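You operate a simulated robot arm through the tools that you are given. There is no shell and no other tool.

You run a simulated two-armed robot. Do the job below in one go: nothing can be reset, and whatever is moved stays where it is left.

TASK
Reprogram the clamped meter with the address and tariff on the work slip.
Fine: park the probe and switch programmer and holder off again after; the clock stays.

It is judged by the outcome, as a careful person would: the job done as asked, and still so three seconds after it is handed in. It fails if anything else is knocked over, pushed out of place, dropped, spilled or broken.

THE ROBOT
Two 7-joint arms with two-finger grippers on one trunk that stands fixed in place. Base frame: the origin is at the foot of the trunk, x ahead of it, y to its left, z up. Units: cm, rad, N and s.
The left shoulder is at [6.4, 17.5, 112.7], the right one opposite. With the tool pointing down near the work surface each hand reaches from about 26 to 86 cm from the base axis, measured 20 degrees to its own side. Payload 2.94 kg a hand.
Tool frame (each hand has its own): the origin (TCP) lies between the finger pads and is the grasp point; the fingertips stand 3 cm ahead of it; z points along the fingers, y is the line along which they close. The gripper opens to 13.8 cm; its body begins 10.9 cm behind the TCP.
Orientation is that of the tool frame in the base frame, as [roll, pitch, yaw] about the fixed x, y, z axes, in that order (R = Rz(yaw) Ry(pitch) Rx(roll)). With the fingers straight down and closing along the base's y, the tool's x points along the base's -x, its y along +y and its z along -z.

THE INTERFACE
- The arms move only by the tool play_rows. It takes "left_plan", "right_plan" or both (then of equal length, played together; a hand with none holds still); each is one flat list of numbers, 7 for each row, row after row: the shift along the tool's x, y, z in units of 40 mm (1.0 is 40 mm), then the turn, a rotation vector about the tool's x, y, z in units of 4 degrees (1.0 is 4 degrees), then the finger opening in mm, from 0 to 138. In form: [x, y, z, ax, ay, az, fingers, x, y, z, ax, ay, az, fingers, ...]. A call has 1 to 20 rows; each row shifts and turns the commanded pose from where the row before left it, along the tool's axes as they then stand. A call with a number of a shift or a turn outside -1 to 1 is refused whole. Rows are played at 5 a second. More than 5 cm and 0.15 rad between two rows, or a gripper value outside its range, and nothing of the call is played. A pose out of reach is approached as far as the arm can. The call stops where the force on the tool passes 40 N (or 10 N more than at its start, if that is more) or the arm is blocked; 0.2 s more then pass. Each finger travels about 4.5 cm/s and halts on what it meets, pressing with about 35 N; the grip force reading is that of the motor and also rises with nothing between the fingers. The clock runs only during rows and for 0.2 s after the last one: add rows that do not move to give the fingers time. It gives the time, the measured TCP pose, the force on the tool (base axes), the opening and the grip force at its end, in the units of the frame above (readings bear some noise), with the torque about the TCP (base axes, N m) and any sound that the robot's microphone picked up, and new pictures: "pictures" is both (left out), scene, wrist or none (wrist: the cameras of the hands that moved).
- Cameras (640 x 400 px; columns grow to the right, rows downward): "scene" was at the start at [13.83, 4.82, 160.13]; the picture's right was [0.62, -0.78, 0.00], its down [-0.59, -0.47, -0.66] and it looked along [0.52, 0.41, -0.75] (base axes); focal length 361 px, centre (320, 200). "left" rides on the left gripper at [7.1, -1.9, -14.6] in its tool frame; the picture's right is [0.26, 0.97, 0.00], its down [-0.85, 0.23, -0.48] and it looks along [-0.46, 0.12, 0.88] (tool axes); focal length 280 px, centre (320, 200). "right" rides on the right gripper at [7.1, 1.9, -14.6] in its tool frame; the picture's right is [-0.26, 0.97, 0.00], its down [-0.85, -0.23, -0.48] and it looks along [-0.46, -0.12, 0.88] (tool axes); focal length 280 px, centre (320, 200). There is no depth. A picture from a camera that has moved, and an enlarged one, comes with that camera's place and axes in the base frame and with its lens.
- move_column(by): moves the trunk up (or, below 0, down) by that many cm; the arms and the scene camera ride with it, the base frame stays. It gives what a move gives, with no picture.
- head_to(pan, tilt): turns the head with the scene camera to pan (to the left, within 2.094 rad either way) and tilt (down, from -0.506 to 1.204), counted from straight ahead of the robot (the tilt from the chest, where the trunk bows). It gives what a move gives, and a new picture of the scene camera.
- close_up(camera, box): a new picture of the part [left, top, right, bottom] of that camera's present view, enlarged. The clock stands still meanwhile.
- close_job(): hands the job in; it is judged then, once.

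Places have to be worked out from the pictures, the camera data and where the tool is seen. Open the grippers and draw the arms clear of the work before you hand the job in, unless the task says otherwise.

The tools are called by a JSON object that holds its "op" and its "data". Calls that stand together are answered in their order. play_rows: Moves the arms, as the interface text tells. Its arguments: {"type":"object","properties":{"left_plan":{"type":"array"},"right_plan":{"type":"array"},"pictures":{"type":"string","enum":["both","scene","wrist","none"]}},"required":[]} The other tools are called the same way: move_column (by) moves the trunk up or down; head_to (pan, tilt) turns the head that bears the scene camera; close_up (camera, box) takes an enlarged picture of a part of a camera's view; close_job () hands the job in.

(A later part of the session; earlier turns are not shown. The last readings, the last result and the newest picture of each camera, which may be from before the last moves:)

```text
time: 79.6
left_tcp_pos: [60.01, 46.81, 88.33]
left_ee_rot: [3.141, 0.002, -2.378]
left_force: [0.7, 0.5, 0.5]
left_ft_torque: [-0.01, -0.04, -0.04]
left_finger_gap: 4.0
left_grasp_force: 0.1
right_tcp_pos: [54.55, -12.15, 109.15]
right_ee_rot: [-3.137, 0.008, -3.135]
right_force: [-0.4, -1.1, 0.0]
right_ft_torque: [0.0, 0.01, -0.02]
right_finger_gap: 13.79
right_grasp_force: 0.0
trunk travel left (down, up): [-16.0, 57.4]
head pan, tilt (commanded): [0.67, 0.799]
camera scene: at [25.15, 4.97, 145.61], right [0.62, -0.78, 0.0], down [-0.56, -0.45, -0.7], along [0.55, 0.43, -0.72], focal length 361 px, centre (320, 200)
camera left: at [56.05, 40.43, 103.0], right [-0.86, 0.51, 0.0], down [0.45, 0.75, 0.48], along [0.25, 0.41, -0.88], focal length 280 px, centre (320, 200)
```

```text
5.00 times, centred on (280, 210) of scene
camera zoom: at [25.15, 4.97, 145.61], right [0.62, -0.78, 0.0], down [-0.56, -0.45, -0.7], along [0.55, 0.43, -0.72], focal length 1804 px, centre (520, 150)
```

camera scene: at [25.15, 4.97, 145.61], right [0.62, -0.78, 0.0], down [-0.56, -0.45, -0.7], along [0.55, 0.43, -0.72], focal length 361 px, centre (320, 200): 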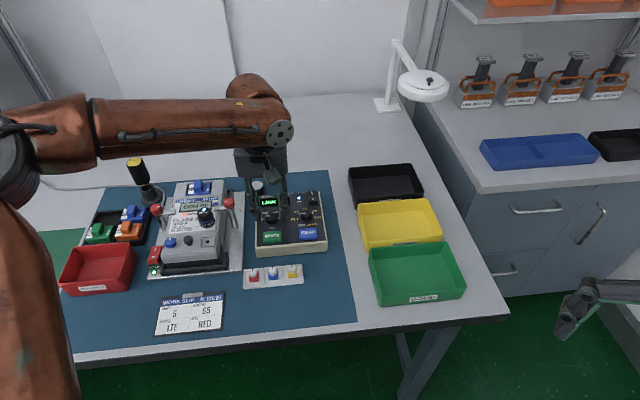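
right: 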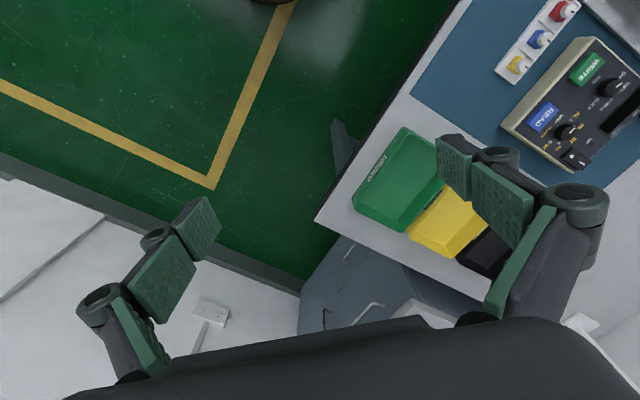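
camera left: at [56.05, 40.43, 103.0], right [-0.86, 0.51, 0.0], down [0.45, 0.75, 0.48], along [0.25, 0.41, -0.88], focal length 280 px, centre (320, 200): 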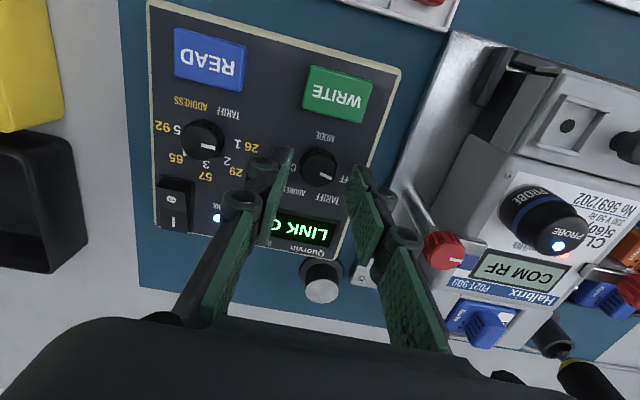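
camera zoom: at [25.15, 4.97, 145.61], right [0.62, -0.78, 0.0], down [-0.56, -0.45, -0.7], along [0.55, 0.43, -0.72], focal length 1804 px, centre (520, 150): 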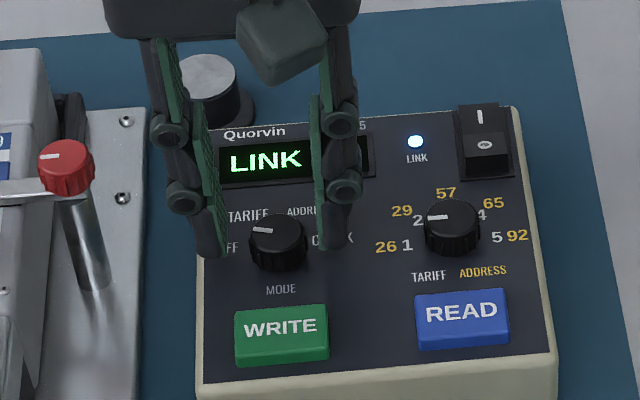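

The fingers straddle the mode knob evenly. I'll go down 1.4 cm around it and close.

{"op": "play_rows", "data": {"left_plan": [0, 0, 0.12, 0, 0, 0, 40, 0, 0, 0.12, 0, 0, 0, 40, 0, 0, 0.12, 0, 0, 0, 40, 0, 0, 0, 0, 0, 0, 30, 0, 0, 0, 0, 0, 0, 20, 0, 0, 0, 0, 0, 0, 12, 0, 0, 0, 0, 0, 0, 12], "pictures": "scene"}}

{"op": "close_up", "data": {"camera": "left", "box": [220, 80, 420, 205]}}

{"op": "close_up", "data": {"camera": "scene", "box": [240, 170, 320, 250]}}

```text
time: 81.2
left_tcp_pos: [60.11, 46.65, 86.93]
left_ee_rot: [-3.141, 0.003, -2.377]
left_force: [5.5, -6.6, -2.8]
left_ft_torque: [-0.12, -0.25, 0.05]
left_finger_gap: 2.33
left_grasp_force: 42.3
right_tcp_pos: [54.47, -12.18, 109.04]
right_ee_rot: [-3.135, 0.009, -3.136]
right_force: [-0.2, 0.7, -0.1]
right_ft_torque: [-0.01, -0.01, 0.02]
right_finger_gap: 13.8
right_grasp_force: 0.1
trunk travel left (down, up): [-16.0, 57.4]
head pan, tilt (commanded): [0.67, 0.799]
camera scene: at [25.24, 4.89, 145.59], right [0.62, -0.78, 0.0], down [-0.56, -0.44, -0.7], along [0.55, 0.43, -0.72], focal length 361 px, centre (320, 200)
```

scene: 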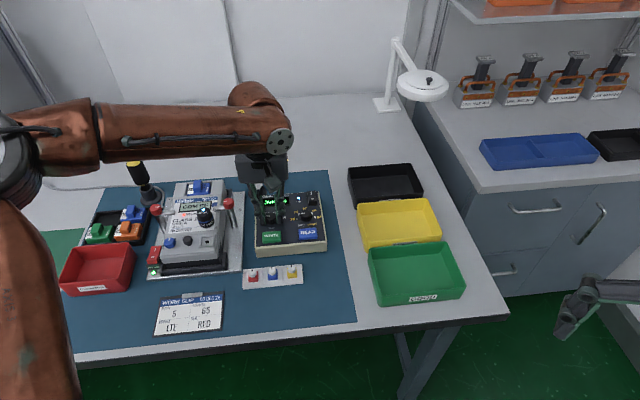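

```text
3.20 times, centred on (320, 142) of left
camera zoom: at [56.12, 40.31, 101.59], right [-0.86, 0.51, 0.0], down [0.45, 0.75, 0.48], along [0.25, 0.41, -0.88], focal length 897 px, centre (320, 384)
```

zoom: 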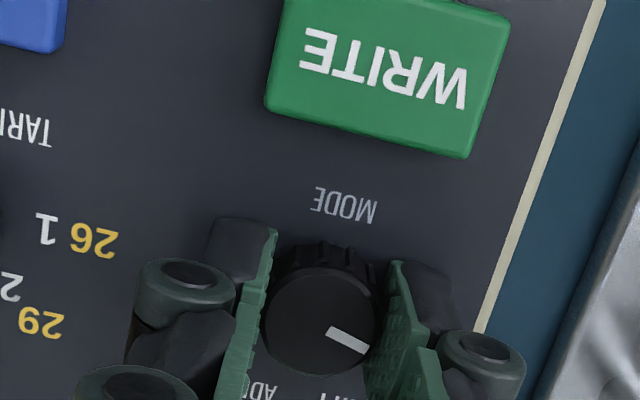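

```text
5.00 times, centred on (280, 210) of scene
camera zoom: at [25.24, 4.89, 145.59], right [0.62, -0.78, 0.0], down [-0.56, -0.44, -0.7], along [0.55, 0.43, -0.72], focal length 1804 px, centre (520, 150)
```

zoom: 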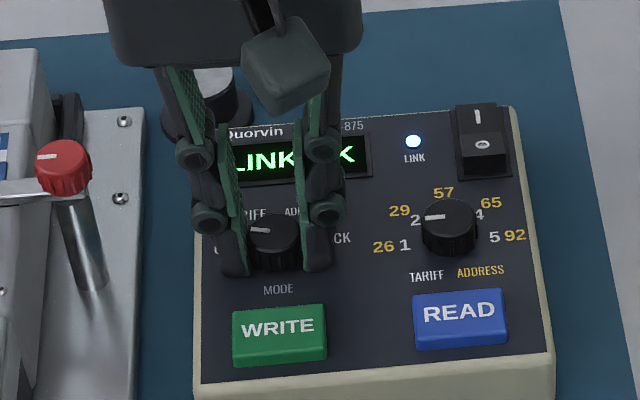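

Gripped (gap 2.3 cm) with a small side load of ~8 N, meaning I'm ~2 mm off-centre. I'll ease that offset and turn the knob clockwise 50° as a first part.

{"op": "play_rows", "data": {"left_plan": [0, -0.045, 0, 0, 0, 0, 12, 0, 0, 0, 0, 0, 0.8, 12, 0, 0, 0, 0, 0, 0.9, 12, 0, 0, 0, 0, 0, 0.9, 12, 0, 0, 0, 0, 0, 0.9, 12, 0, 0, 0, 0, 0, 0.9, 12, 0, 0, 0, 0, 0, 0.9, 12, 0, 0, 0, 0, 0, 0.9, 12, 0, 0, 0, 0, 0, 0.9, 12, 0, 0, 0, 0, 0, 0.9, 12, 0, 0, 0, 0, 0, 0.9, 12, 0, 0, 0, 0, 0, 0.9, 12, 0, 0, 0, 0, 0, 0.9, 12, 0, 0, 0, 0, 0, 0.9, 12, 0, 0, 0, 0, 0, 0.9, 12, 0, 0, 0, 0, 0, 0, 12], "pictures": "both"}}

{"op": "close_up", "data": {"camera": "left", "box": [220, 80, 420, 205]}}

{"op": "close_up", "data": {"camera": "scene", "box": [240, 170, 320, 250]}}

```text
time: 84.6
left_tcp_pos: [60.07, 46.65, 87.07]
left_ee_rot: [3.141, 0.0, 3.034]
left_force: [-5.5, -4.1, -8.6]
left_ft_torque: [-0.15, -0.03, 0.0]
left_finger_gap: 2.32
left_grasp_force: 44.7
right_tcp_pos: [54.29, -12.16, 109.19]
right_ee_rot: [-3.136, 0.009, -3.135]
right_force: [-0.3, 0.4, 0.1]
right_ft_torque: [-0.02, -0.02, -0.01]
right_finger_gap: 13.81
right_grasp_force: 0.1
trunk travel left (down, up): [-16.0, 57.4]
head pan, tilt (commanded): [0.67, 0.799]
camera scene: at [25.16, 4.96, 145.6], right [0.62, -0.78, 0.0], down [-0.56, -0.45, -0.7], along [0.55, 0.43, -0.72], focal length 361 px, centre (320, 200)
camera left: at [52.69, 45.42, 101.6], right [-0.16, 0.99, 0.0], down [0.87, 0.14, 0.48], along [0.47, 0.08, -0.88], focal length 280 px, centre (320, 200)
```

scene: 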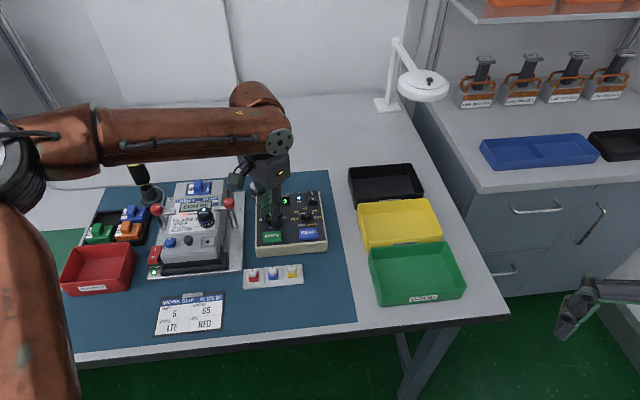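
left: 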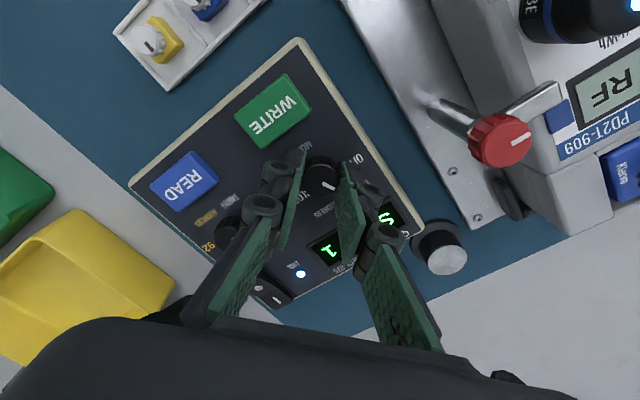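

```text
3.20 times, centred on (320, 142) of left
camera zoom: at [52.69, 45.42, 101.6], right [-0.16, 0.99, 0.0], down [0.87, 0.14, 0.48], along [0.47, 0.08, -0.88], focal length 897 px, centre (320, 384)
```

zoom: 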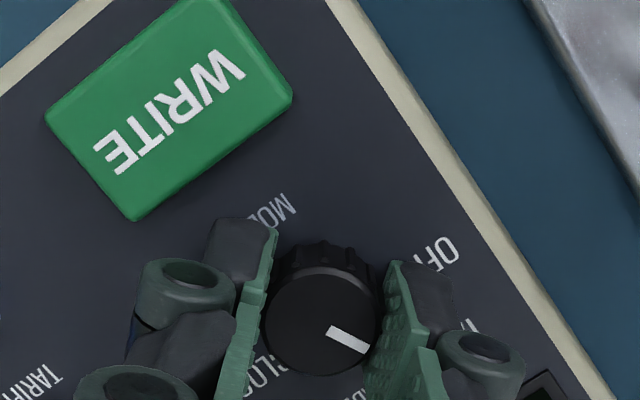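

```text
5.00 times, centred on (280, 210) of scene
camera zoom: at [25.16, 4.96, 145.6], right [0.62, -0.78, 0.0], down [-0.56, -0.45, -0.7], along [0.55, 0.43, -0.72], focal length 1804 px, centre (520, 150)
```

zoom: 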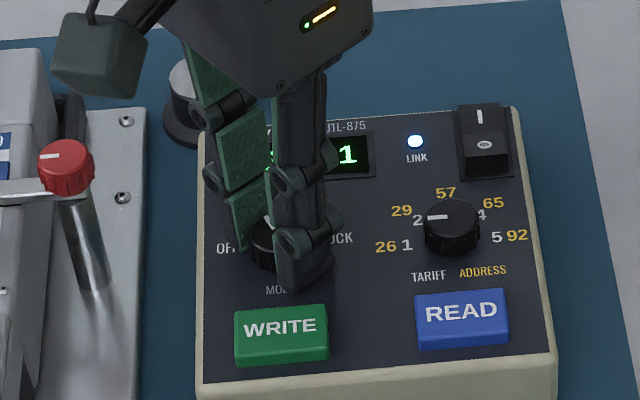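

The knob turned with the hand and the display changed to a setting with "1" (tariff mode). Turning another 50° to ADDRESS.

{"op": "play_rows", "data": {"left_plan": [0, 0, 0, 0, 0, 0.9, 12, 0, 0, 0, 0, 0, 0.9, 12, 0, 0, 0, 0, 0, 0.9, 12, 0, 0, 0, 0, 0, 0.9, 12, 0, 0, 0, 0, 0, 0.9, 12, 0, 0, 0, 0, 0, 0.9, 12, 0, 0, 0, 0, 0, 0.9, 12, 0, 0, 0, 0, 0, 0.9, 12, 0, 0, 0, 0, 0, 0.9, 12, 0, 0, 0, 0, 0, 0.9, 12, 0, 0, 0, 0, 0, 0.9, 12, 0, 0, 0, 0, 0, 0.9, 12, 0, 0, 0, 0, 0, 0.9, 12, 0, 0, 0, 0, 0, 0.8, 12, 0, 0, 0, 0, 0, 0, 12], "pictures": "both"}}

{"op": "close_up", "data": {"camera": "left", "box": [220, 80, 420, 205]}}

{"op": "close_up", "data": {"camera": "scene", "box": [240, 170, 320, 250]}}

```text
time: 87.8
left_tcp_pos: [60.03, 46.56, 87.03]
left_ee_rot: [-3.142, 0.0, 2.162]
left_force: [-8.0, -10.0, -12.0]
left_ft_torque: [-0.42, 0.13, 0.01]
left_finger_gap: 2.32
left_grasp_force: 44.6
right_tcp_pos: [54.48, -12.24, 109.17]
right_ee_rot: [-3.135, 0.009, -3.136]
right_force: [0.2, 0.0, 0.1]
right_ft_torque: [-0.03, 0.04, -0.01]
right_finger_gap: 13.8
right_grasp_force: 0.0
trunk travel left (down, up): [-16.0, 57.4]
head pan, tilt (commanded): [0.67, 0.799]
camera scene: at [25.16, 4.91, 145.6], right [0.62, -0.78, 0.0], down [-0.56, -0.45, -0.7], along [0.55, 0.43, -0.72], focal length 361 px, centre (320, 200)
camera left: at [54.38, 51.36, 101.61], right [0.66, 0.75, 0.0], down [0.66, -0.58, 0.48], along [0.36, -0.31, -0.88], focal length 280 px, centre (320, 200)
```

scene: 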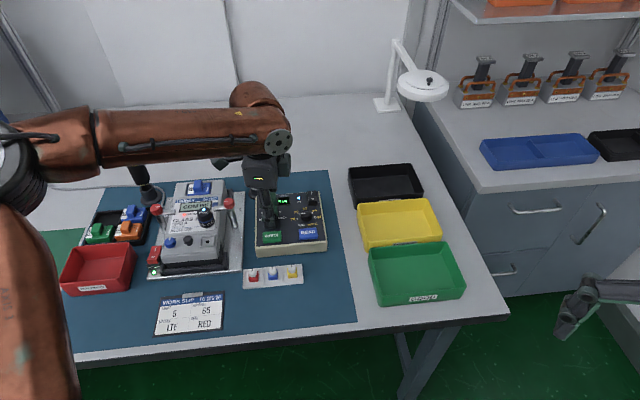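
left: 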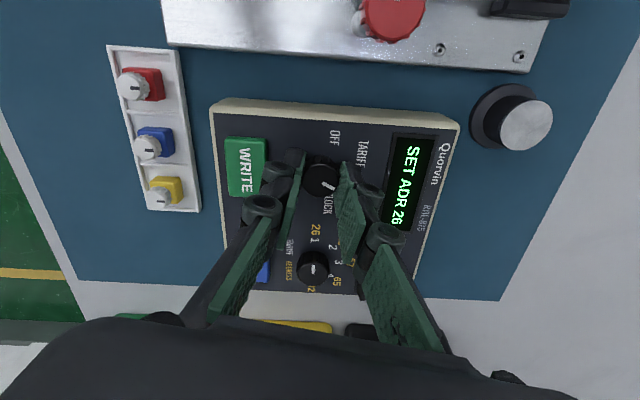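

```text
3.20 times, centred on (320, 142) of left
camera zoom: at [54.38, 51.36, 101.61], right [0.66, 0.75, 0.0], down [0.66, -0.58, 0.48], along [0.36, -0.31, -0.88], focal length 897 px, centre (320, 384)
```

zoom: 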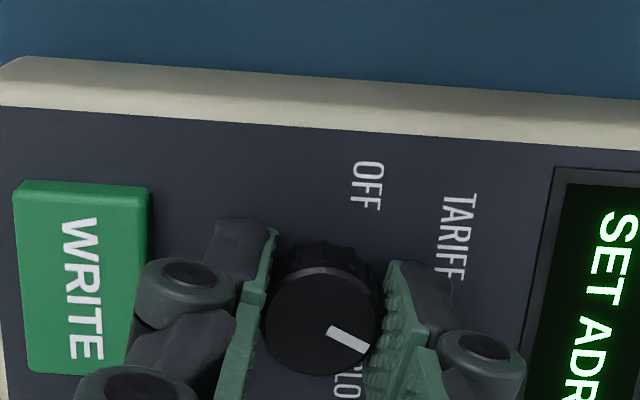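

```text
5.00 times, centred on (280, 210) of scene
camera zoom: at [25.16, 4.91, 145.6], right [0.62, -0.78, 0.0], down [-0.56, -0.45, -0.7], along [0.55, 0.43, -0.72], focal length 1804 px, centre (520, 150)
```

zoom: 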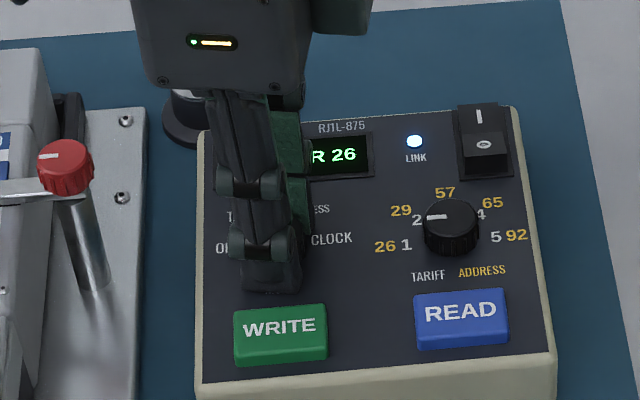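

Display reads "SET ADR 26", so the mode is ADDRESS. I'll release, rise, move over to the value knob near [65.35, 41.15] and begin turning the wrist back to give room for the next turn.

{"op": "play_rows", "data": {"left_plan": [0, 0, 0, 0, 0, 0, 28, 0, 0, 0, 0, 0, 0, 34, 0, 0, 0, 0, 0, 0, 34, 0, 0, -0.2, 0, 0, 0, 34, 0, 0, -0.5, 0, 0, 0, 34, 0, 0, -0.7, 0, 0, 0, 34, 0, 0, -0.6, 0, 0, 0, 36, -0.62, 0.117, 0, 0, 0, 0, 40, -0.62, 0.117, 0, 0, 0, 0, 40, -0.62, 0.117, 0, 0, 0, 0, 40, 0, 0, 0, 0, 0, -1, 40, 0, 0, 0, 0, 0, -1, 40, 0, 0, 0, 0, 0, -1, 40, 0, 0, 0, 0, 0, -1, 40, 0, 0, 0, 0, 0, -1, 40, 0, 0, 0, 0, 0, -1, 40, 0, 0, 0, 0, 0, -1, 40, 0, 0, 0, 0, 0, -1, 40, 0, 0, 0, 0, 0, -1, 40, 0, 0, 0, 0, 0, -1, 40], "pictures": "scene"}}

{"op": "play_rows", "data": {"left_plan": [0, 0, 0, 0, 0, -1, 40, 0, 0, 0, 0, 0, -1, 40, 0, 0, 0, 0, 0, -1, 40, 0, 0, 0, 0, 0, -1, 40, 0, 0, 0, 0, 0, -1, 40, 0, 0, 0, 0, 0, -1, 40, 0, 0, 0, 0, 0, -1, 40, 0, 0, 0, 0, 0, -1, 40, 0, 0, 0, 0, 0, -1, 40, 0, 0, 0, 0, 0, -1, 40, 0, 0, 0, 0, 0, -1, 40, 0, 0, 0, 0, 0, -1, 40, 0, 0, 0, 0, 0, -1, 40, 0, 0, 0, 0, 0, -1, 40, 0, 0, 0, 0, 0, -1, 40, 0, 0, 0, 0, 0, -1, 40, 0, 0, 0, 0, 0, -1, 40, 0, 0, 0, 0, 0, -0.75, 40, 0, 0, 0, 0, 0, 0, 40], "pictures": "both"}}

{"op": "close_up", "data": {"camera": "left", "box": [200, 50, 440, 200]}}

{"op": "close_up", "data": {"camera": "scene", "box": [240, 150, 340, 250]}}

```text
time: 92.0
left_tcp_pos: [65.39, 41.09, 95.15]
left_ee_rot: [3.14, -0.001, 2.862]
left_force: [0.4, 0.1, -0.2]
left_ft_torque: [0.0, -0.01, 0.04]
left_finger_gap: 4.01
left_grasp_force: 0.1
right_tcp_pos: [54.47, -12.34, 109.13]
right_ee_rot: [-3.135, 0.009, -3.138]
right_force: [-0.7, -0.3, -0.4]
right_ft_torque: [-0.02, 0.0, 0.02]
right_finger_gap: 13.82
right_grasp_force: 0.1
trunk travel left (down, up): [-16.0, 57.4]
head pan, tilt (commanded): [0.67, 0.799]
camera scene: at [25.15, 4.93, 145.61], right [0.62, -0.78, 0.0], down [-0.56, -0.45, -0.7], along [0.55, 0.43, -0.72], focal length 361 px, centre (320, 200)
```

scene: 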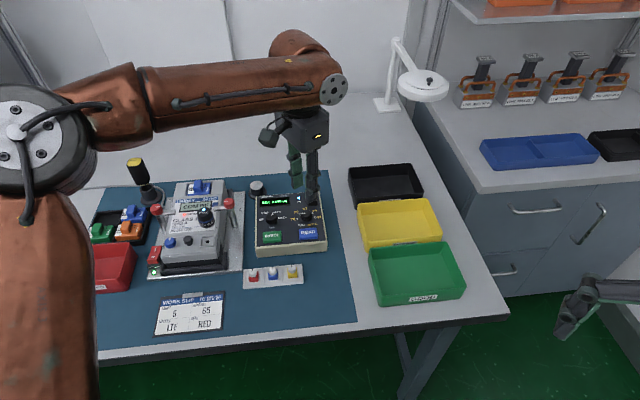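

```text
time: 96.0
left_tcp_pos: [65.35, 41.27, 95.01]
left_ee_rot: [-3.14, 0.001, -2.185]
left_force: [-0.2, 0.7, 0.1]
left_ft_torque: [0.01, -0.01, -0.01]
left_finger_gap: 4.01
left_grasp_force: 0.1
right_tcp_pos: [54.39, -12.16, 109.11]
right_ee_rot: [-3.135, 0.009, -3.136]
right_force: [-0.6, -0.9, -0.4]
right_ft_torque: [0.05, 0.01, -0.02]
right_finger_gap: 13.8
right_grasp_force: 0.0
trunk travel left (down, up): [-16.0, 57.4]
head pan, tilt (commanded): [0.67, 0.799]
camera scene: at [25.15, 4.93, 145.61], right [0.62, -0.78, 0.0], down [-0.56, -0.45, -0.7], along [0.55, 0.43, -0.72], focal length 361 px, centre (320, 200)
camera left: at [62.75, 34.24, 109.62], right [-0.94, 0.34, 0.0], down [0.3, 0.83, 0.48], along [0.16, 0.45, -0.88], focal length 280 px, centre (320, 200)
```

scene: 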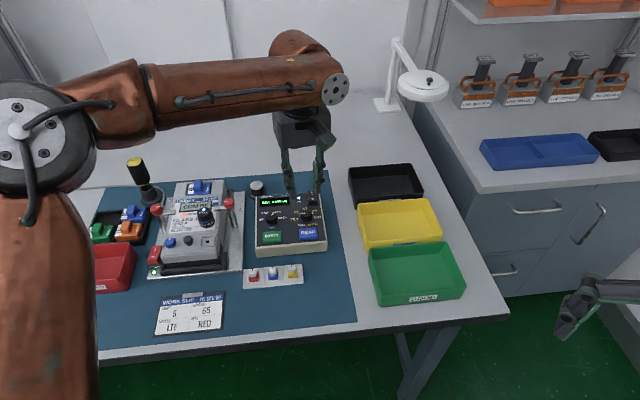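
left: 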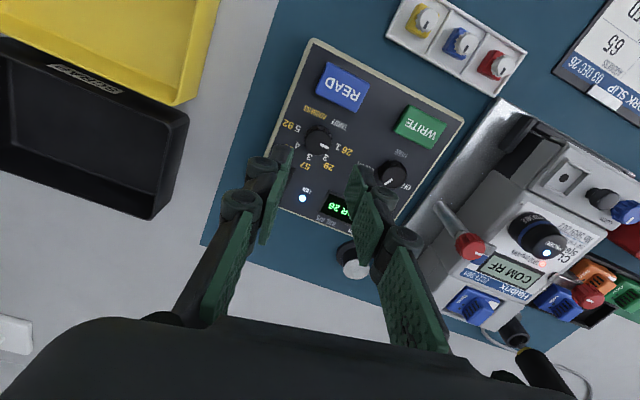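

```text
2.67 times, centred on (320, 125) of left
camera zoom: at [62.75, 34.24, 109.62], right [-0.94, 0.34, 0.0], down [0.3, 0.83, 0.48], along [0.16, 0.45, -0.88], focal length 748 px, centre (320, 400)
```

zoom: 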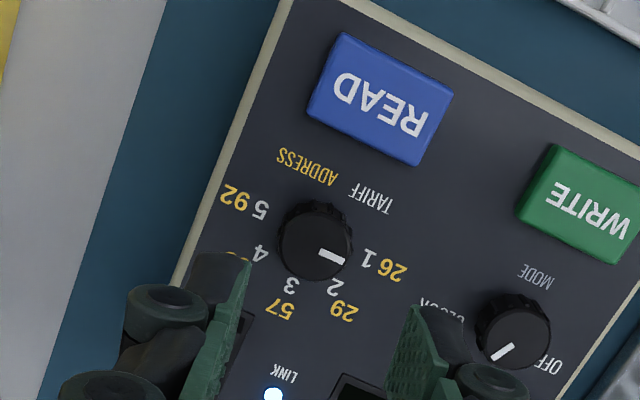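

```text
4.00 times, centred on (290, 200) of scene
camera zoom: at [25.15, 4.93, 145.61], right [0.62, -0.78, 0.0], down [-0.56, -0.45, -0.7], along [0.55, 0.43, -0.72], focal length 1443 px, centre (440, 200)
```

zoom: 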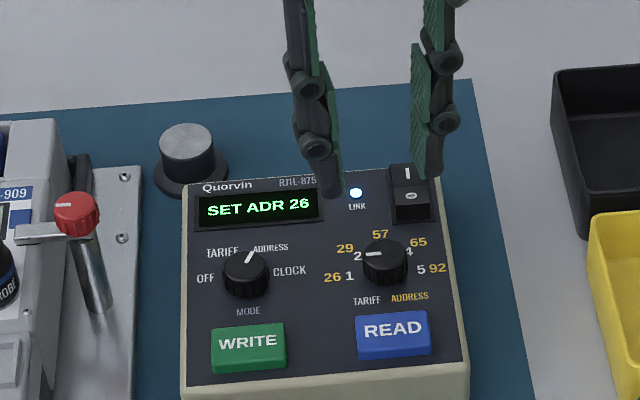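

The mode pointer is on ADDRESS. I'll centre over the value knob and descend to just above it to check the alignment.

{"op": "play_rows", "data": {"left_plan": [0.01, -0.055, 0.3, 0, 0, 0, 40, 0, 0, 0.4, 0, 0, 0, 40, 0, 0, 0.4, 0, 0, 0, 40, 0, 0, 0.4, 0, 0, 0, 40, 0, 0, 0.16, 0, 0, 0, 40, 0, 0, 0, 0, 0, 0, 40], "pictures": "wrist"}}

{"op": "close_up", "data": {"camera": "left", "box": [220, 80, 420, 205]}}

{"op": "close_up", "data": {"camera": "scene", "box": [250, 170, 350, 250]}}

```text
time: 97.4
left_tcp_pos: [65.57, 41.09, 88.38]
left_ee_rot: [3.14, 0.001, -2.184]
left_force: [-0.3, 0.4, 0.5]
left_ft_torque: [0.0, 0.02, 0.02]
left_finger_gap: 3.99
left_grasp_force: 0.0
right_tcp_pos: [54.43, -12.16, 109.2]
right_ee_rot: [-3.134, 0.009, -3.137]
right_force: [0.0, 0.2, 0.2]
right_ft_torque: [0.01, 0.01, -0.04]
right_finger_gap: 13.81
right_grasp_force: 0.1
trunk travel left (down, up): [-16.0, 57.4]
head pan, tilt (commanded): [0.67, 0.799]
camera left: at [62.89, 34.1, 102.96], right [-0.94, 0.34, 0.0], down [0.3, 0.83, 0.48], along [0.16, 0.45, -0.88], focal length 280 px, centre (320, 200)
```

left: 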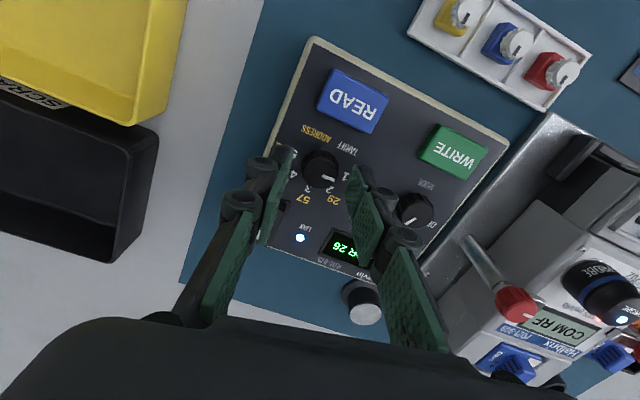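

```text
3.20 times, centred on (320, 142) of left
camera zoom: at [62.89, 34.1, 102.96], right [-0.94, 0.34, 0.0], down [0.3, 0.83, 0.48], along [0.16, 0.45, -0.88], focal length 897 px, centre (320, 384)
```

zoom: 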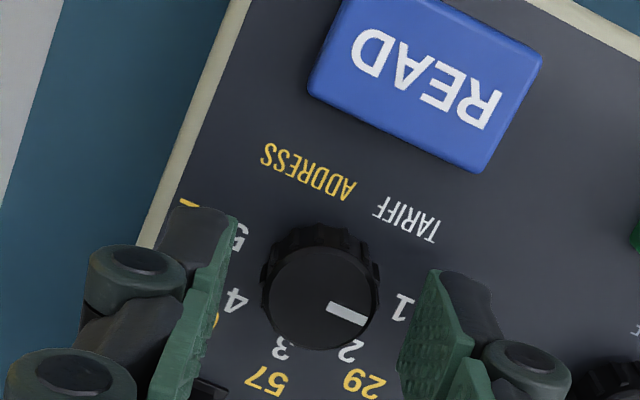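

```text
5.00 times, centred on (300, 210) of scene
camera zoom: at [25.14, 4.93, 145.61], right [0.62, -0.78, 0.0], down [-0.56, -0.45, -0.7], along [0.55, 0.43, -0.72], focal length 1804 px, centre (420, 150)
```

zoom: 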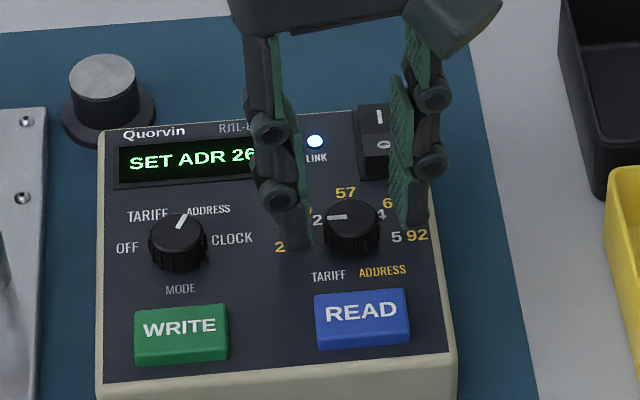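

Well centred. Lowering around the value knob and closing.

{"op": "play_rows", "data": {"left_plan": [0, 0, 0.12, 0, 0, 0, 40, 0, 0, 0.12, 0, 0, 0, 40, 0, 0, 0.11, 0, 0, 0, 40, 0, 0, 0, 0, 0, 0, 30, 0, 0, 0, 0, 0, 0, 20, 0, 0, 0, 0, 0, 0, 12, 0, 0, 0, 0, 0, 0, 12], "pictures": "wrist"}}

```text
time: 99.0
left_tcp_pos: [65.54, 41.09, 87.05]
left_ee_rot: [3.142, 0.001, -2.183]
left_force: [-2.4, 0.4, -0.4]
left_ft_torque: [0.04, 0.02, 0.0]
left_finger_gap: 2.35
left_grasp_force: 45.6
right_tcp_pos: [54.42, -12.17, 109.17]
right_ee_rot: [-3.135, 0.008, -3.137]
right_force: [1.4, 0.8, -0.1]
right_ft_torque: [-0.01, -0.02, 0.02]
right_finger_gap: 13.78
right_grasp_force: 0.1
trunk travel left (down, up): [-16.0, 57.4]
head pan, tilt (commanded): [0.67, 0.799]
camera left: at [62.9, 34.13, 101.56], right [-0.94, 0.34, 0.0], down [0.3, 0.83, 0.48], along [0.16, 0.45, -0.88], focal length 280 px, centre (320, 200)
```

left: 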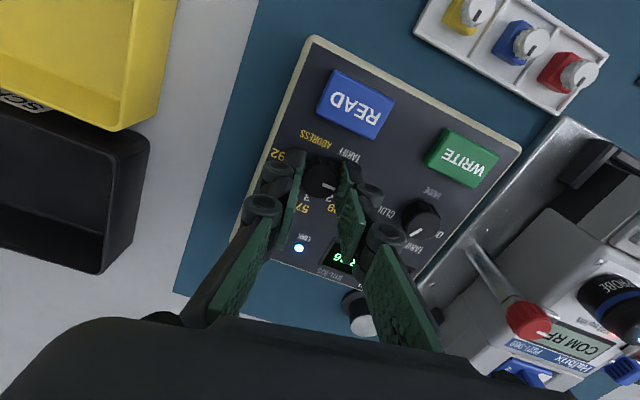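

Centred grip with little side load. Turning clockwise 76° first, then I'll check the display.

{"op": "play_rows", "data": {"left_plan": [0, 0, 0, 0, 0, 0.8, 12, 0, 0, 0, 0, 0, 1, 12, 0, 0, 0, 0, 0, 1, 12, 0, 0, 0, 0, 0, 1, 12, 0, 0, 0, 0, 0, 1, 12, 0, 0, 0, 0, 0, 1, 12, 0, 0, 0, 0, 0, 1, 12, 0, 0, 0, 0, 0, 1, 12, 0, 0, 0, 0, 0, 1, 12, 0, 0, 0, 0, 0, 1, 12, 0, 0, 0, 0, 0, 1, 12, 0, 0, 0, 0, 0, 1, 12, 0, 0, 0, 0, 0, 1, 12, 0, 0, 0, 0, 0, 1, 12, 0, 0, 0, 0, 0, 1, 12, 0, 0, 0, 0, 0, 1, 12, 0, 0, 0, 0, 0, 1, 12, 0, 0, 0, 0, 0, 1, 12, 0, 0, 0, 0, 0, 1, 12, 0, 0, 0, 0, 0, 0, 12], "pictures": "both"}}

```text
time: 103.2
left_tcp_pos: [65.5, 41.09, 86.93]
left_ee_rot: [3.14, -0.001, 2.787]
left_force: [-8.8, 1.1, -4.2]
left_ft_torque: [-0.03, 0.12, -0.05]
left_finger_gap: 2.34
left_grasp_force: 44.9
right_tcp_pos: [54.35, -12.19, 109.19]
right_ee_rot: [-3.134, 0.008, -3.137]
right_force: [-0.1, -0.6, -0.5]
right_ft_torque: [0.01, 0.02, 0.03]
right_finger_gap: 13.8
right_grasp_force: 0.0
trunk travel left (down, up): [-16.0, 57.4]
head pan, tilt (commanded): [0.67, 0.799]
camera scene: at [25.1, 5.0, 145.62], right [0.62, -0.78, 0.0], down [-0.56, -0.45, -0.7], along [0.55, 0.43, -0.72], focal length 361 px, centre (320, 200)
camera left: at [58.07, 41.73, 101.57], right [0.09, 1.0, 0.0], down [0.88, -0.08, 0.48], along [0.47, -0.04, -0.88], focal length 280 px, centre (320, 200)
```

scene: 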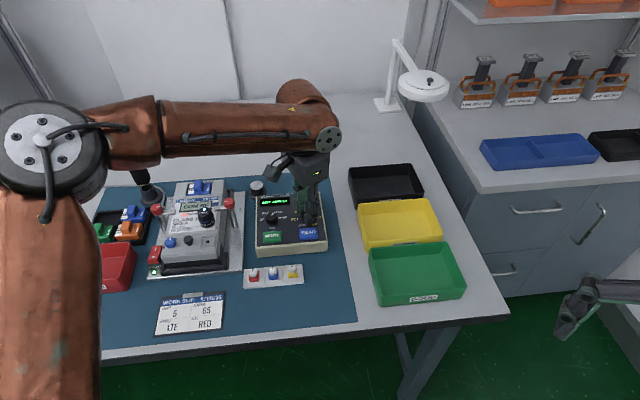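
left: 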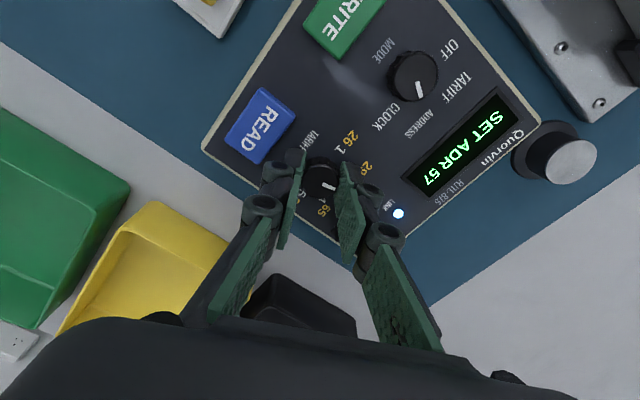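

"SET ADR 57" after 75°; 60° more brings it to position 4 (65).

{"op": "play_rows", "data": {"left_plan": [0, 0, 0, 0, 0, 0.9, 12, 0, 0, 0, 0, 0, 1, 12, 0, 0, 0, 0, 0, 1, 12, 0, 0, 0, 0, 0, 1, 12, 0, 0, 0, 0, 0, 1, 12, 0, 0, 0, 0, 0, 1, 12, 0, 0, 0, 0, 0, 1, 12, 0, 0, 0, 0, 0, 1, 12, 0, 0, 0, 0, 0, 1, 12, 0, 0, 0, 0, 0, 1, 12, 0, 0, 0, 0, 0, 1, 12, 0, 0, 0, 0, 0, 1, 12, 0, 0, 0, 0, 0, 1, 12, 0, 0, 0, 0, 0, 1, 12, 0, 0, 0, 0, 0, 1, 12, 0, 0, 0, 0, 0, 0, 12], "pictures": "both"}}

{"op": "close_up", "data": {"camera": "scene", "box": [250, 170, 350, 250]}}

{"op": "close_up", "data": {"camera": "left", "box": [220, 80, 420, 205]}}

```text
time: 106.6
left_tcp_pos: [65.56, 41.09, 87.02]
left_ee_rot: [3.14, -0.001, 1.745]
left_force: [-3.1, -0.5, -5.4]
left_ft_torque: [-0.19, 0.08, 0.0]
left_finger_gap: 2.33
left_grasp_force: 45.1
right_tcp_pos: [54.57, -12.1, 109.07]
right_ee_rot: [-3.135, 0.007, -3.136]
right_force: [0.0, 0.6, 0.5]
right_ft_torque: [-0.02, -0.01, -0.02]
right_finger_gap: 13.8
right_grasp_force: 0.0
trunk travel left (down, up): [-16.0, 57.4]
head pan, tilt (commanded): [0.67, 0.799]
camera scene: at [25.16, 4.99, 145.61], right [0.62, -0.78, 0.0], down [-0.56, -0.45, -0.7], along [0.55, 0.43, -0.72], focal length 361 px, centre (320, 200)
camera left: at [62.27, 47.72, 101.58], right [0.9, 0.43, 0.0], down [0.37, -0.8, 0.48], along [0.2, -0.43, -0.88], focal length 280 px, centre (320, 200)
```

scene: 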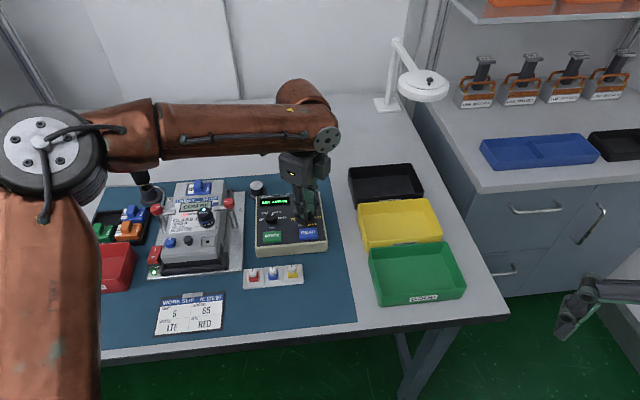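
left: 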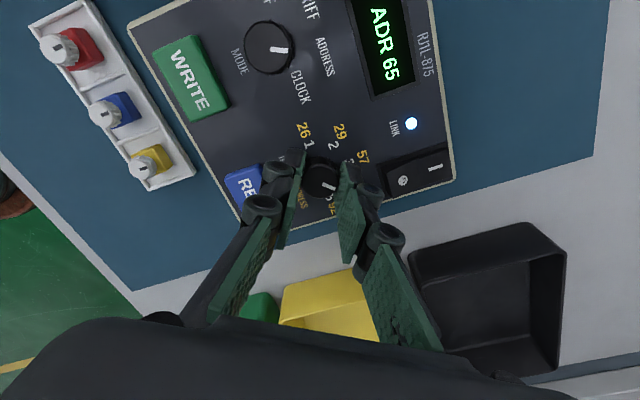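

```text
5.00 times, centred on (300, 210) of scene
camera zoom: at [25.16, 4.99, 145.61], right [0.62, -0.78, 0.0], down [-0.56, -0.45, -0.7], along [0.55, 0.43, -0.72], focal length 1804 px, centre (420, 150)
```

zoom: 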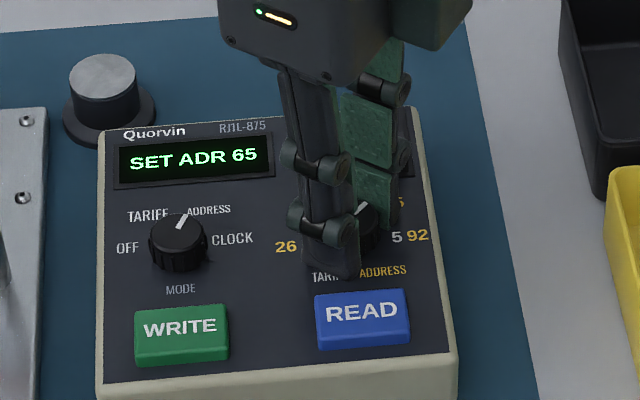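

```text
3.20 times, centred on (320, 142) of left
camera zoom: at [62.27, 47.72, 101.58], right [0.9, 0.43, 0.0], down [0.37, -0.8, 0.48], along [0.2, -0.43, -0.88], focal length 897 px, centre (320, 384)
```

zoom: 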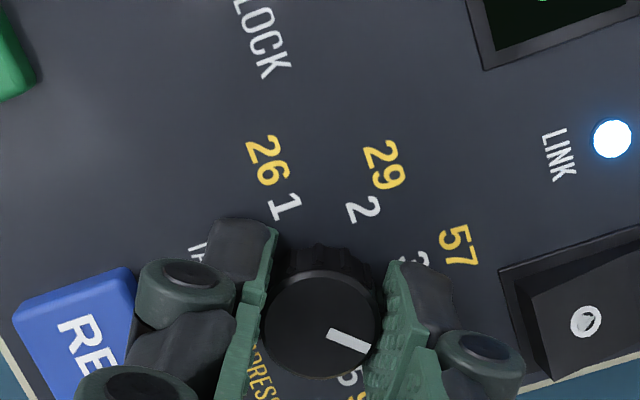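

"SET ADR 65". I'll release, rise, close the fingers and move over to WRITE near [56.6, 43.2], turning the wrist back on the way.

{"op": "play_rows", "data": {"left_plan": [0, 0, 0, 0, 0, 0, 28, 0, 0, 0, 0, 0, 0, 33, 0, 0, 0, 0, 0, 0, 33, 0, 0, -0.2, 0, 0, 0, 33, 0, 0, -0.5, 0, 0, 0, 33, 0, 0, -0.7, 0, 0, 0, 33, 0, 0, -0.6, 0, 0, 0, 20, 0.303, -0.705, 0, 0, 0, 0, 0, 0.303, -0.705, 0, 0, 0, 0, 0, 0.303, -0.705, 0, 0, 0, 0, 0, 0, 0, 0, 0, 0, -1, 0, 0, 0, 0, 0, 0, -1, 0, 0, 0, 0, 0, 0, -1, 0, 0, 0, 0, 0, 0, -1, 0, 0, 0, 0, 0, 0, -1, 0, 0, 0, 0, 0, 0, -1, 0, 0, 0, 0, 0, 0, -1, 0, 0, 0, 0, 0, 0, -1, 0, 0, 0, 0, 0, 0, -1, 0, 0, 0, 0, 0, 0, -1, 0], "pictures": "none"}}

{"op": "play_rows", "data": {"left_plan": [0, 0, 0, 0, 0, -1, 0, 0, 0, 0, 0, 0, -1, 0, 0, 0, 0, 0, 0, -1, 0, 0, 0, 0, 0, 0, -1, 0, 0, 0, 0, 0, 0, -1, 0, 0, 0, 0, 0, 0, -1, 0, 0, 0, 0, 0, 0, -1, 0, 0, 0, 0, 0, 0, -1, 0, 0, 0, 0, 0, 0, -1, 0, 0, 0, 0, 0, 0, -1, 0, 0, 0, 0, 0, 0, 0, 0], "pictures": "both"}}

{"op": "close_up", "data": {"camera": "left", "box": [200, 50, 440, 200]}}

{"op": "close_up", "data": {"camera": "scene", "box": [240, 150, 340, 250]}}

```text
time: 110.8
left_tcp_pos: [56.54, 43.18, 94.98]
left_ee_rot: [3.14, 0.001, 2.447]
left_force: [0.1, 0.3, -0.2]
left_ft_torque: [-0.04, 0.05, 0.01]
left_finger_gap: 0.0
left_grasp_force: 28.8
right_tcp_pos: [54.48, -12.15, 109.08]
right_ee_rot: [-3.135, 0.007, -3.136]
right_force: [0.0, -0.5, 0.5]
right_ft_torque: [-0.05, -0.01, -0.03]
right_finger_gap: 13.79
right_grasp_force: 0.2
trunk travel left (down, up): [-16.0, 57.4]
head pan, tilt (commanded): [0.67, 0.799]
```

```text
time: 113.2
left_tcp_pos: [56.52, 43.06, 94.93]
left_ee_rot: [3.14, 0.004, -3.138]
left_force: [0.6, 0.8, -0.2]
left_ft_torque: [-0.05, 0.0, 0.04]
left_finger_gap: 0.0
left_grasp_force: 28.6
right_tcp_pos: [54.44, -12.16, 109.14]
right_ee_rot: [-3.134, 0.008, -3.136]
right_force: [0.5, 0.8, 0.9]
right_ft_torque: [-0.01, -0.02, 0.02]
right_finger_gap: 13.81
right_grasp_force: 0.1
trunk travel left (down, up): [-16.0, 57.4]
head pan, tilt (commanded): [0.67, 0.799]
camera scene: at [25.14, 4.94, 145.61], right [0.62, -0.78, 0.0], down [-0.56, -0.45, -0.7], along [0.55, 0.43, -0.72], focal length 361 px, centre (320, 200)
camera left: at [49.34, 41.15, 109.58], right [-0.26, 0.96, 0.0], down [0.85, 0.23, 0.48], along [0.46, 0.13, -0.88], focal length 280 px, centre (320, 200)
```

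scene: 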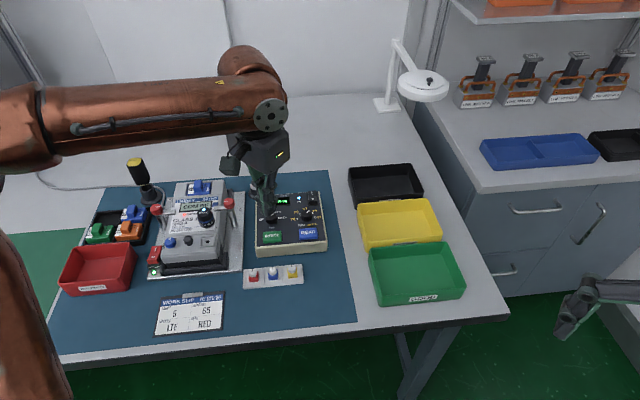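
left: 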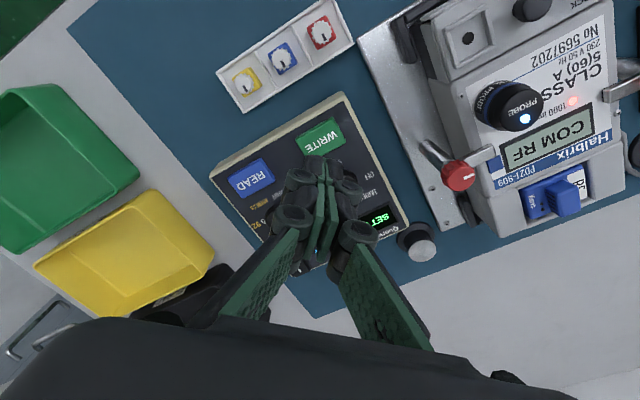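

```text
2.67 times, centred on (320, 125) of left
camera zoom: at [49.34, 41.15, 109.58], right [-0.26, 0.96, 0.0], down [0.85, 0.23, 0.48], along [0.46, 0.13, -0.88], focal length 748 px, centre (320, 400)
```

zoom: 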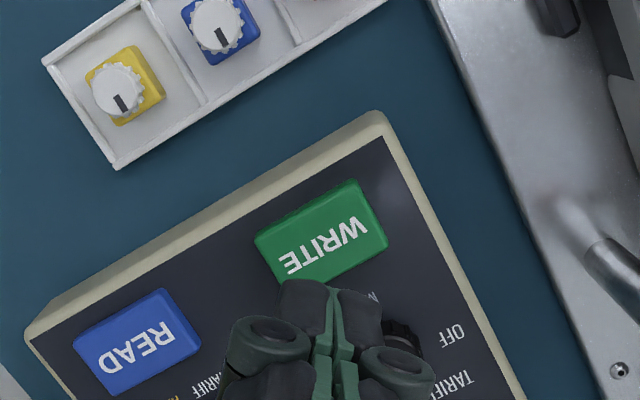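

```text
4.00 times, centred on (290, 200) of scene
camera zoom: at [25.14, 4.94, 145.61], right [0.62, -0.78, 0.0], down [-0.56, -0.45, -0.7], along [0.55, 0.43, -0.72], focal length 1443 px, centre (440, 200)
```

zoom: 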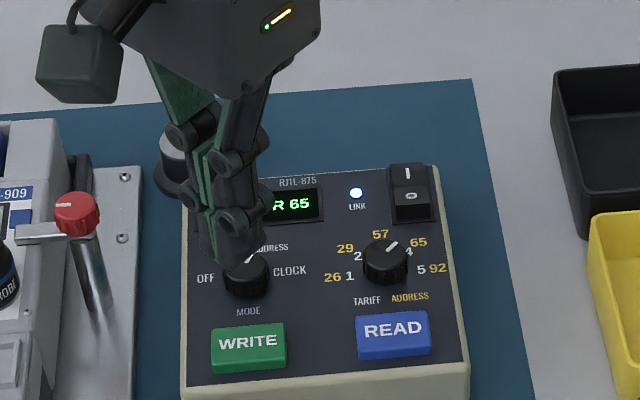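

Wrist view puts WRITE at [56.45, 43.15], right beneath me, and the display still reads "SET ADR 65". Descending and pressing in small steps.

{"op": "play_rows", "data": {"left_plan": [0.05, -0.02, 0.3, 0, 0, 0, 0, 0, 0, 0.4, 0, 0, 0, 0, 0, 0, 0.4, 0, 0, 0, 0, 0, 0, 0.4, 0, 0, 0, 0, 0, 0, 0.2, 0, 0, 0, 0, 0, 0, 0.05, 0, 0, 0, 0, 0, 0, 0.05, 0, 0, 0, 0, 0, 0, 0.05, 0, 0, 0, 0, 0, 0, 0, 0, 0, 0, 0], "pictures": "scene"}}

{"op": "close_up", "data": {"camera": "scene", "box": [240, 170, 340, 250]}}

```text
time: 115.2
left_tcp_pos: [56.43, 43.12, 87.68]
left_ee_rot: [3.139, 0.002, -3.14]
left_force: [-0.6, -0.1, 0.2]
left_ft_torque: [0.0, -0.03, -0.03]
left_finger_gap: 0.0
left_grasp_force: 28.3
right_tcp_pos: [54.37, -12.22, 109.09]
right_ee_rot: [-3.135, 0.008, -3.136]
right_force: [-0.3, -0.4, 0.2]
right_ft_torque: [0.05, 0.03, 0.0]
right_finger_gap: 13.81
right_grasp_force: 0.1
trunk travel left (down, up): [-16.0, 57.4]
head pan, tilt (commanded): [0.67, 0.799]
camera scene: at [25.14, 4.94, 145.61], right [0.62, -0.78, 0.0], down [-0.56, -0.45, -0.7], along [0.55, 0.43, -0.72], focal length 361 px, centre (320, 200)
```

scene: 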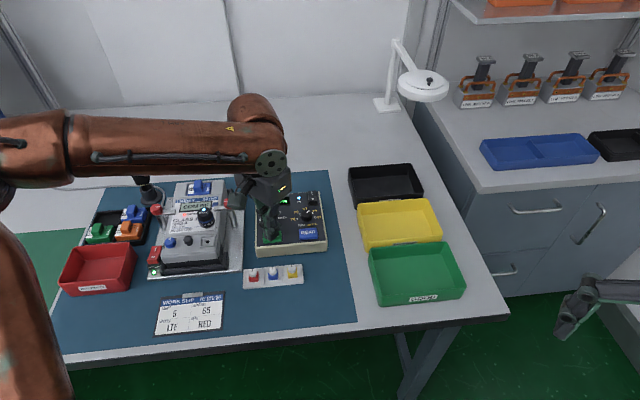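

```text
5.00 times, centred on (290, 210) of scene
camera zoom: at [25.14, 4.94, 145.61], right [0.62, -0.78, 0.0], down [-0.56, -0.45, -0.7], along [0.55, 0.43, -0.72], focal length 1804 px, centre (470, 150)
```

zoom: 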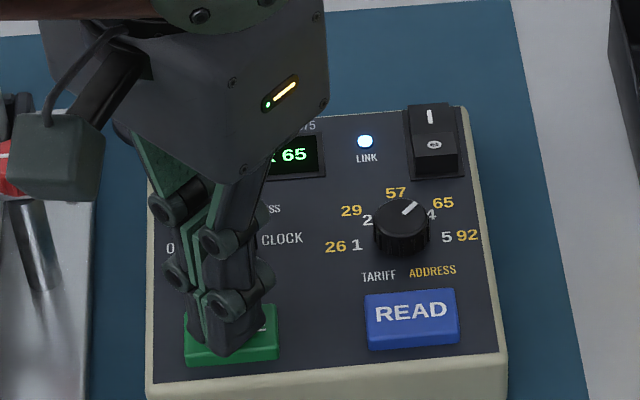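

Tip is just over WRITE and no force yet. Continuing the press.

{"op": "play_rows", "data": {"left_plan": [0, 0, 0.05, 0, 0, 0, 0, 0, 0, 0.05, 0, 0, 0, 0, 0, 0, 0.05, 0, 0, 0, 0, 0, 0, 0.05, 0, 0, 0, 0], "pictures": "scene"}}

{"op": "close_up", "data": {"camera": "scene", "box": [240, 170, 340, 250]}}

```text
time: 116.2
left_tcp_pos: [56.4, 43.0, 86.9]
left_ee_rot: [3.142, 0.006, -3.141]
left_force: [-2.4, 4.1, 16.1]
left_ft_torque: [0.1, 0.08, 0.01]
left_finger_gap: 0.61
left_grasp_force: 27.8
right_tcp_pos: [54.21, -12.18, 109.24]
right_ee_rot: [-3.135, 0.01, -3.137]
right_force: [0.5, 0.1, -0.3]
right_ft_torque: [0.02, -0.03, 0.01]
right_finger_gap: 13.8
right_grasp_force: 0.1
trunk travel left (down, up): [-16.0, 57.4]
head pan, tilt (commanded): [0.67, 0.799]
heard: click
camera scene: at [24.97, 4.89, 145.67], right [0.62, -0.78, 0.0], down [-0.56, -0.45, -0.7], along [0.55, 0.43, -0.72], focal length 361 px, centre (320, 200)
```

scene: 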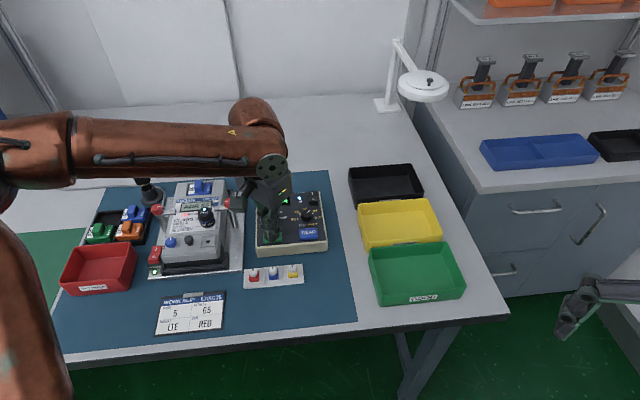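

```text
5.00 times, centred on (290, 210) of scene
camera zoom: at [24.97, 4.89, 145.67], right [0.62, -0.78, 0.0], down [-0.56, -0.45, -0.7], along [0.55, 0.43, -0.72], focal length 1804 px, centre (470, 150)
```

zoom: 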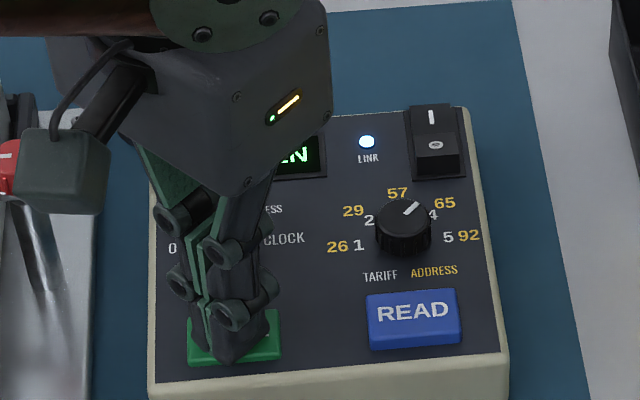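

Click, and the display ends in "...EN". I'll rise and read the full display and the meter.

{"op": "play_rows", "data": {"left_plan": [0, 0, -0.3, 0, 0, 0, 0, 0, 0, -0.5, 0, 0, 0, 0, 0, 0, -0.6, 0, 0, 0, 0, 0, 0, -0.6, 0, 0, 0, 0], "pictures": "both"}}

{"op": "close_up", "data": {"camera": "scene", "box": [160, 160, 340, 260]}}

{"op": "close_up", "data": {"camera": "left", "box": [340, 50, 640, 240]}}

```text
time: 117.2
left_tcp_pos: [56.45, 42.96, 94.88]
left_ee_rot: [3.14, 0.002, -3.139]
left_force: [0.5, 0.1, 0.8]
left_ft_torque: [-0.03, -0.02, 0.05]
left_finger_gap: 0.0
left_grasp_force: 28.7
right_tcp_pos: [54.32, -12.24, 109.24]
right_ee_rot: [-3.133, 0.009, -3.136]
right_force: [0.1, 0.0, -0.5]
right_ft_torque: [0.04, 0.01, -0.04]
right_finger_gap: 13.81
right_grasp_force: 0.1
trunk travel left (down, up): [-16.0, 57.4]
head pan, tilt (commanded): [0.67, 0.799]
camera scene: at [25.1, 4.89, 145.62], right [0.62, -0.78, 0.0], down [-0.56, -0.45, -0.7], along [0.55, 0.43, -0.72], focal length 361 px, centre (320, 200)
camera left: at [49.18, 41.03, 109.46], right [-0.26, 0.96, 0.0], down [0.85, 0.23, 0.48], along [0.46, 0.13, -0.88], focal length 280 px, centre (320, 200)
```

scene: 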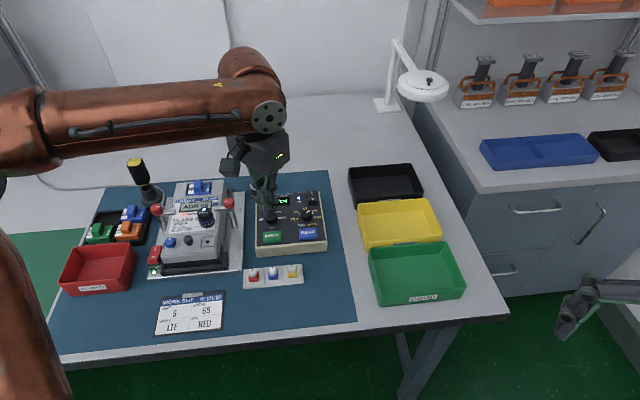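
left: 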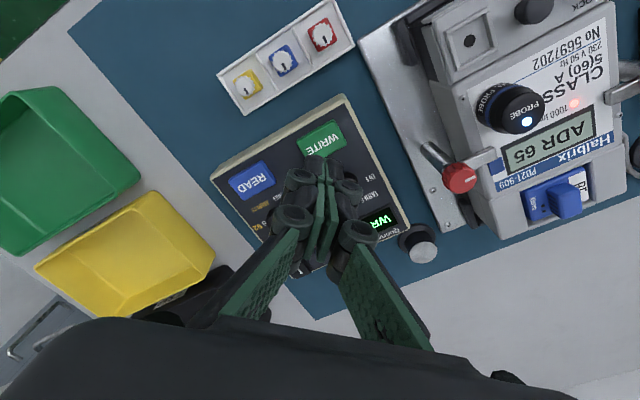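

```text
3.56 times, centred on (250, 210) of scene
camera zoom: at [25.1, 4.89, 145.62], right [0.62, -0.78, 0.0], down [-0.56, -0.45, -0.7], along [0.55, 0.43, -0.72], focal length 1283 px, centre (569, 164)
```

zoom: 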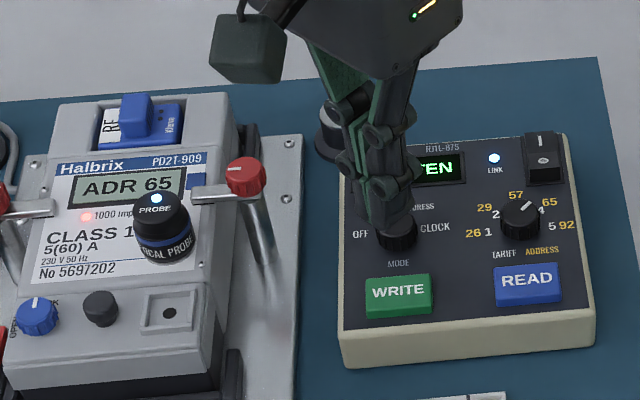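

```text
2.11 times, centred on (490, 145) of left
camera zoom: at [49.18, 41.03, 109.46], right [-0.26, 0.96, 0.0], down [0.85, 0.23, 0.48], along [0.46, 0.13, -0.88], focal length 590 px, centre (-38, 316)
```

zoom: 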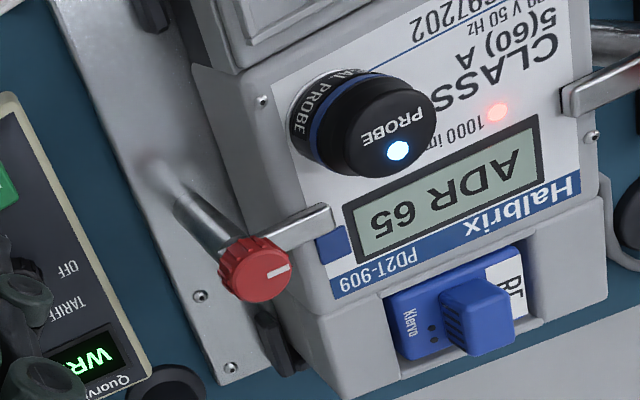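

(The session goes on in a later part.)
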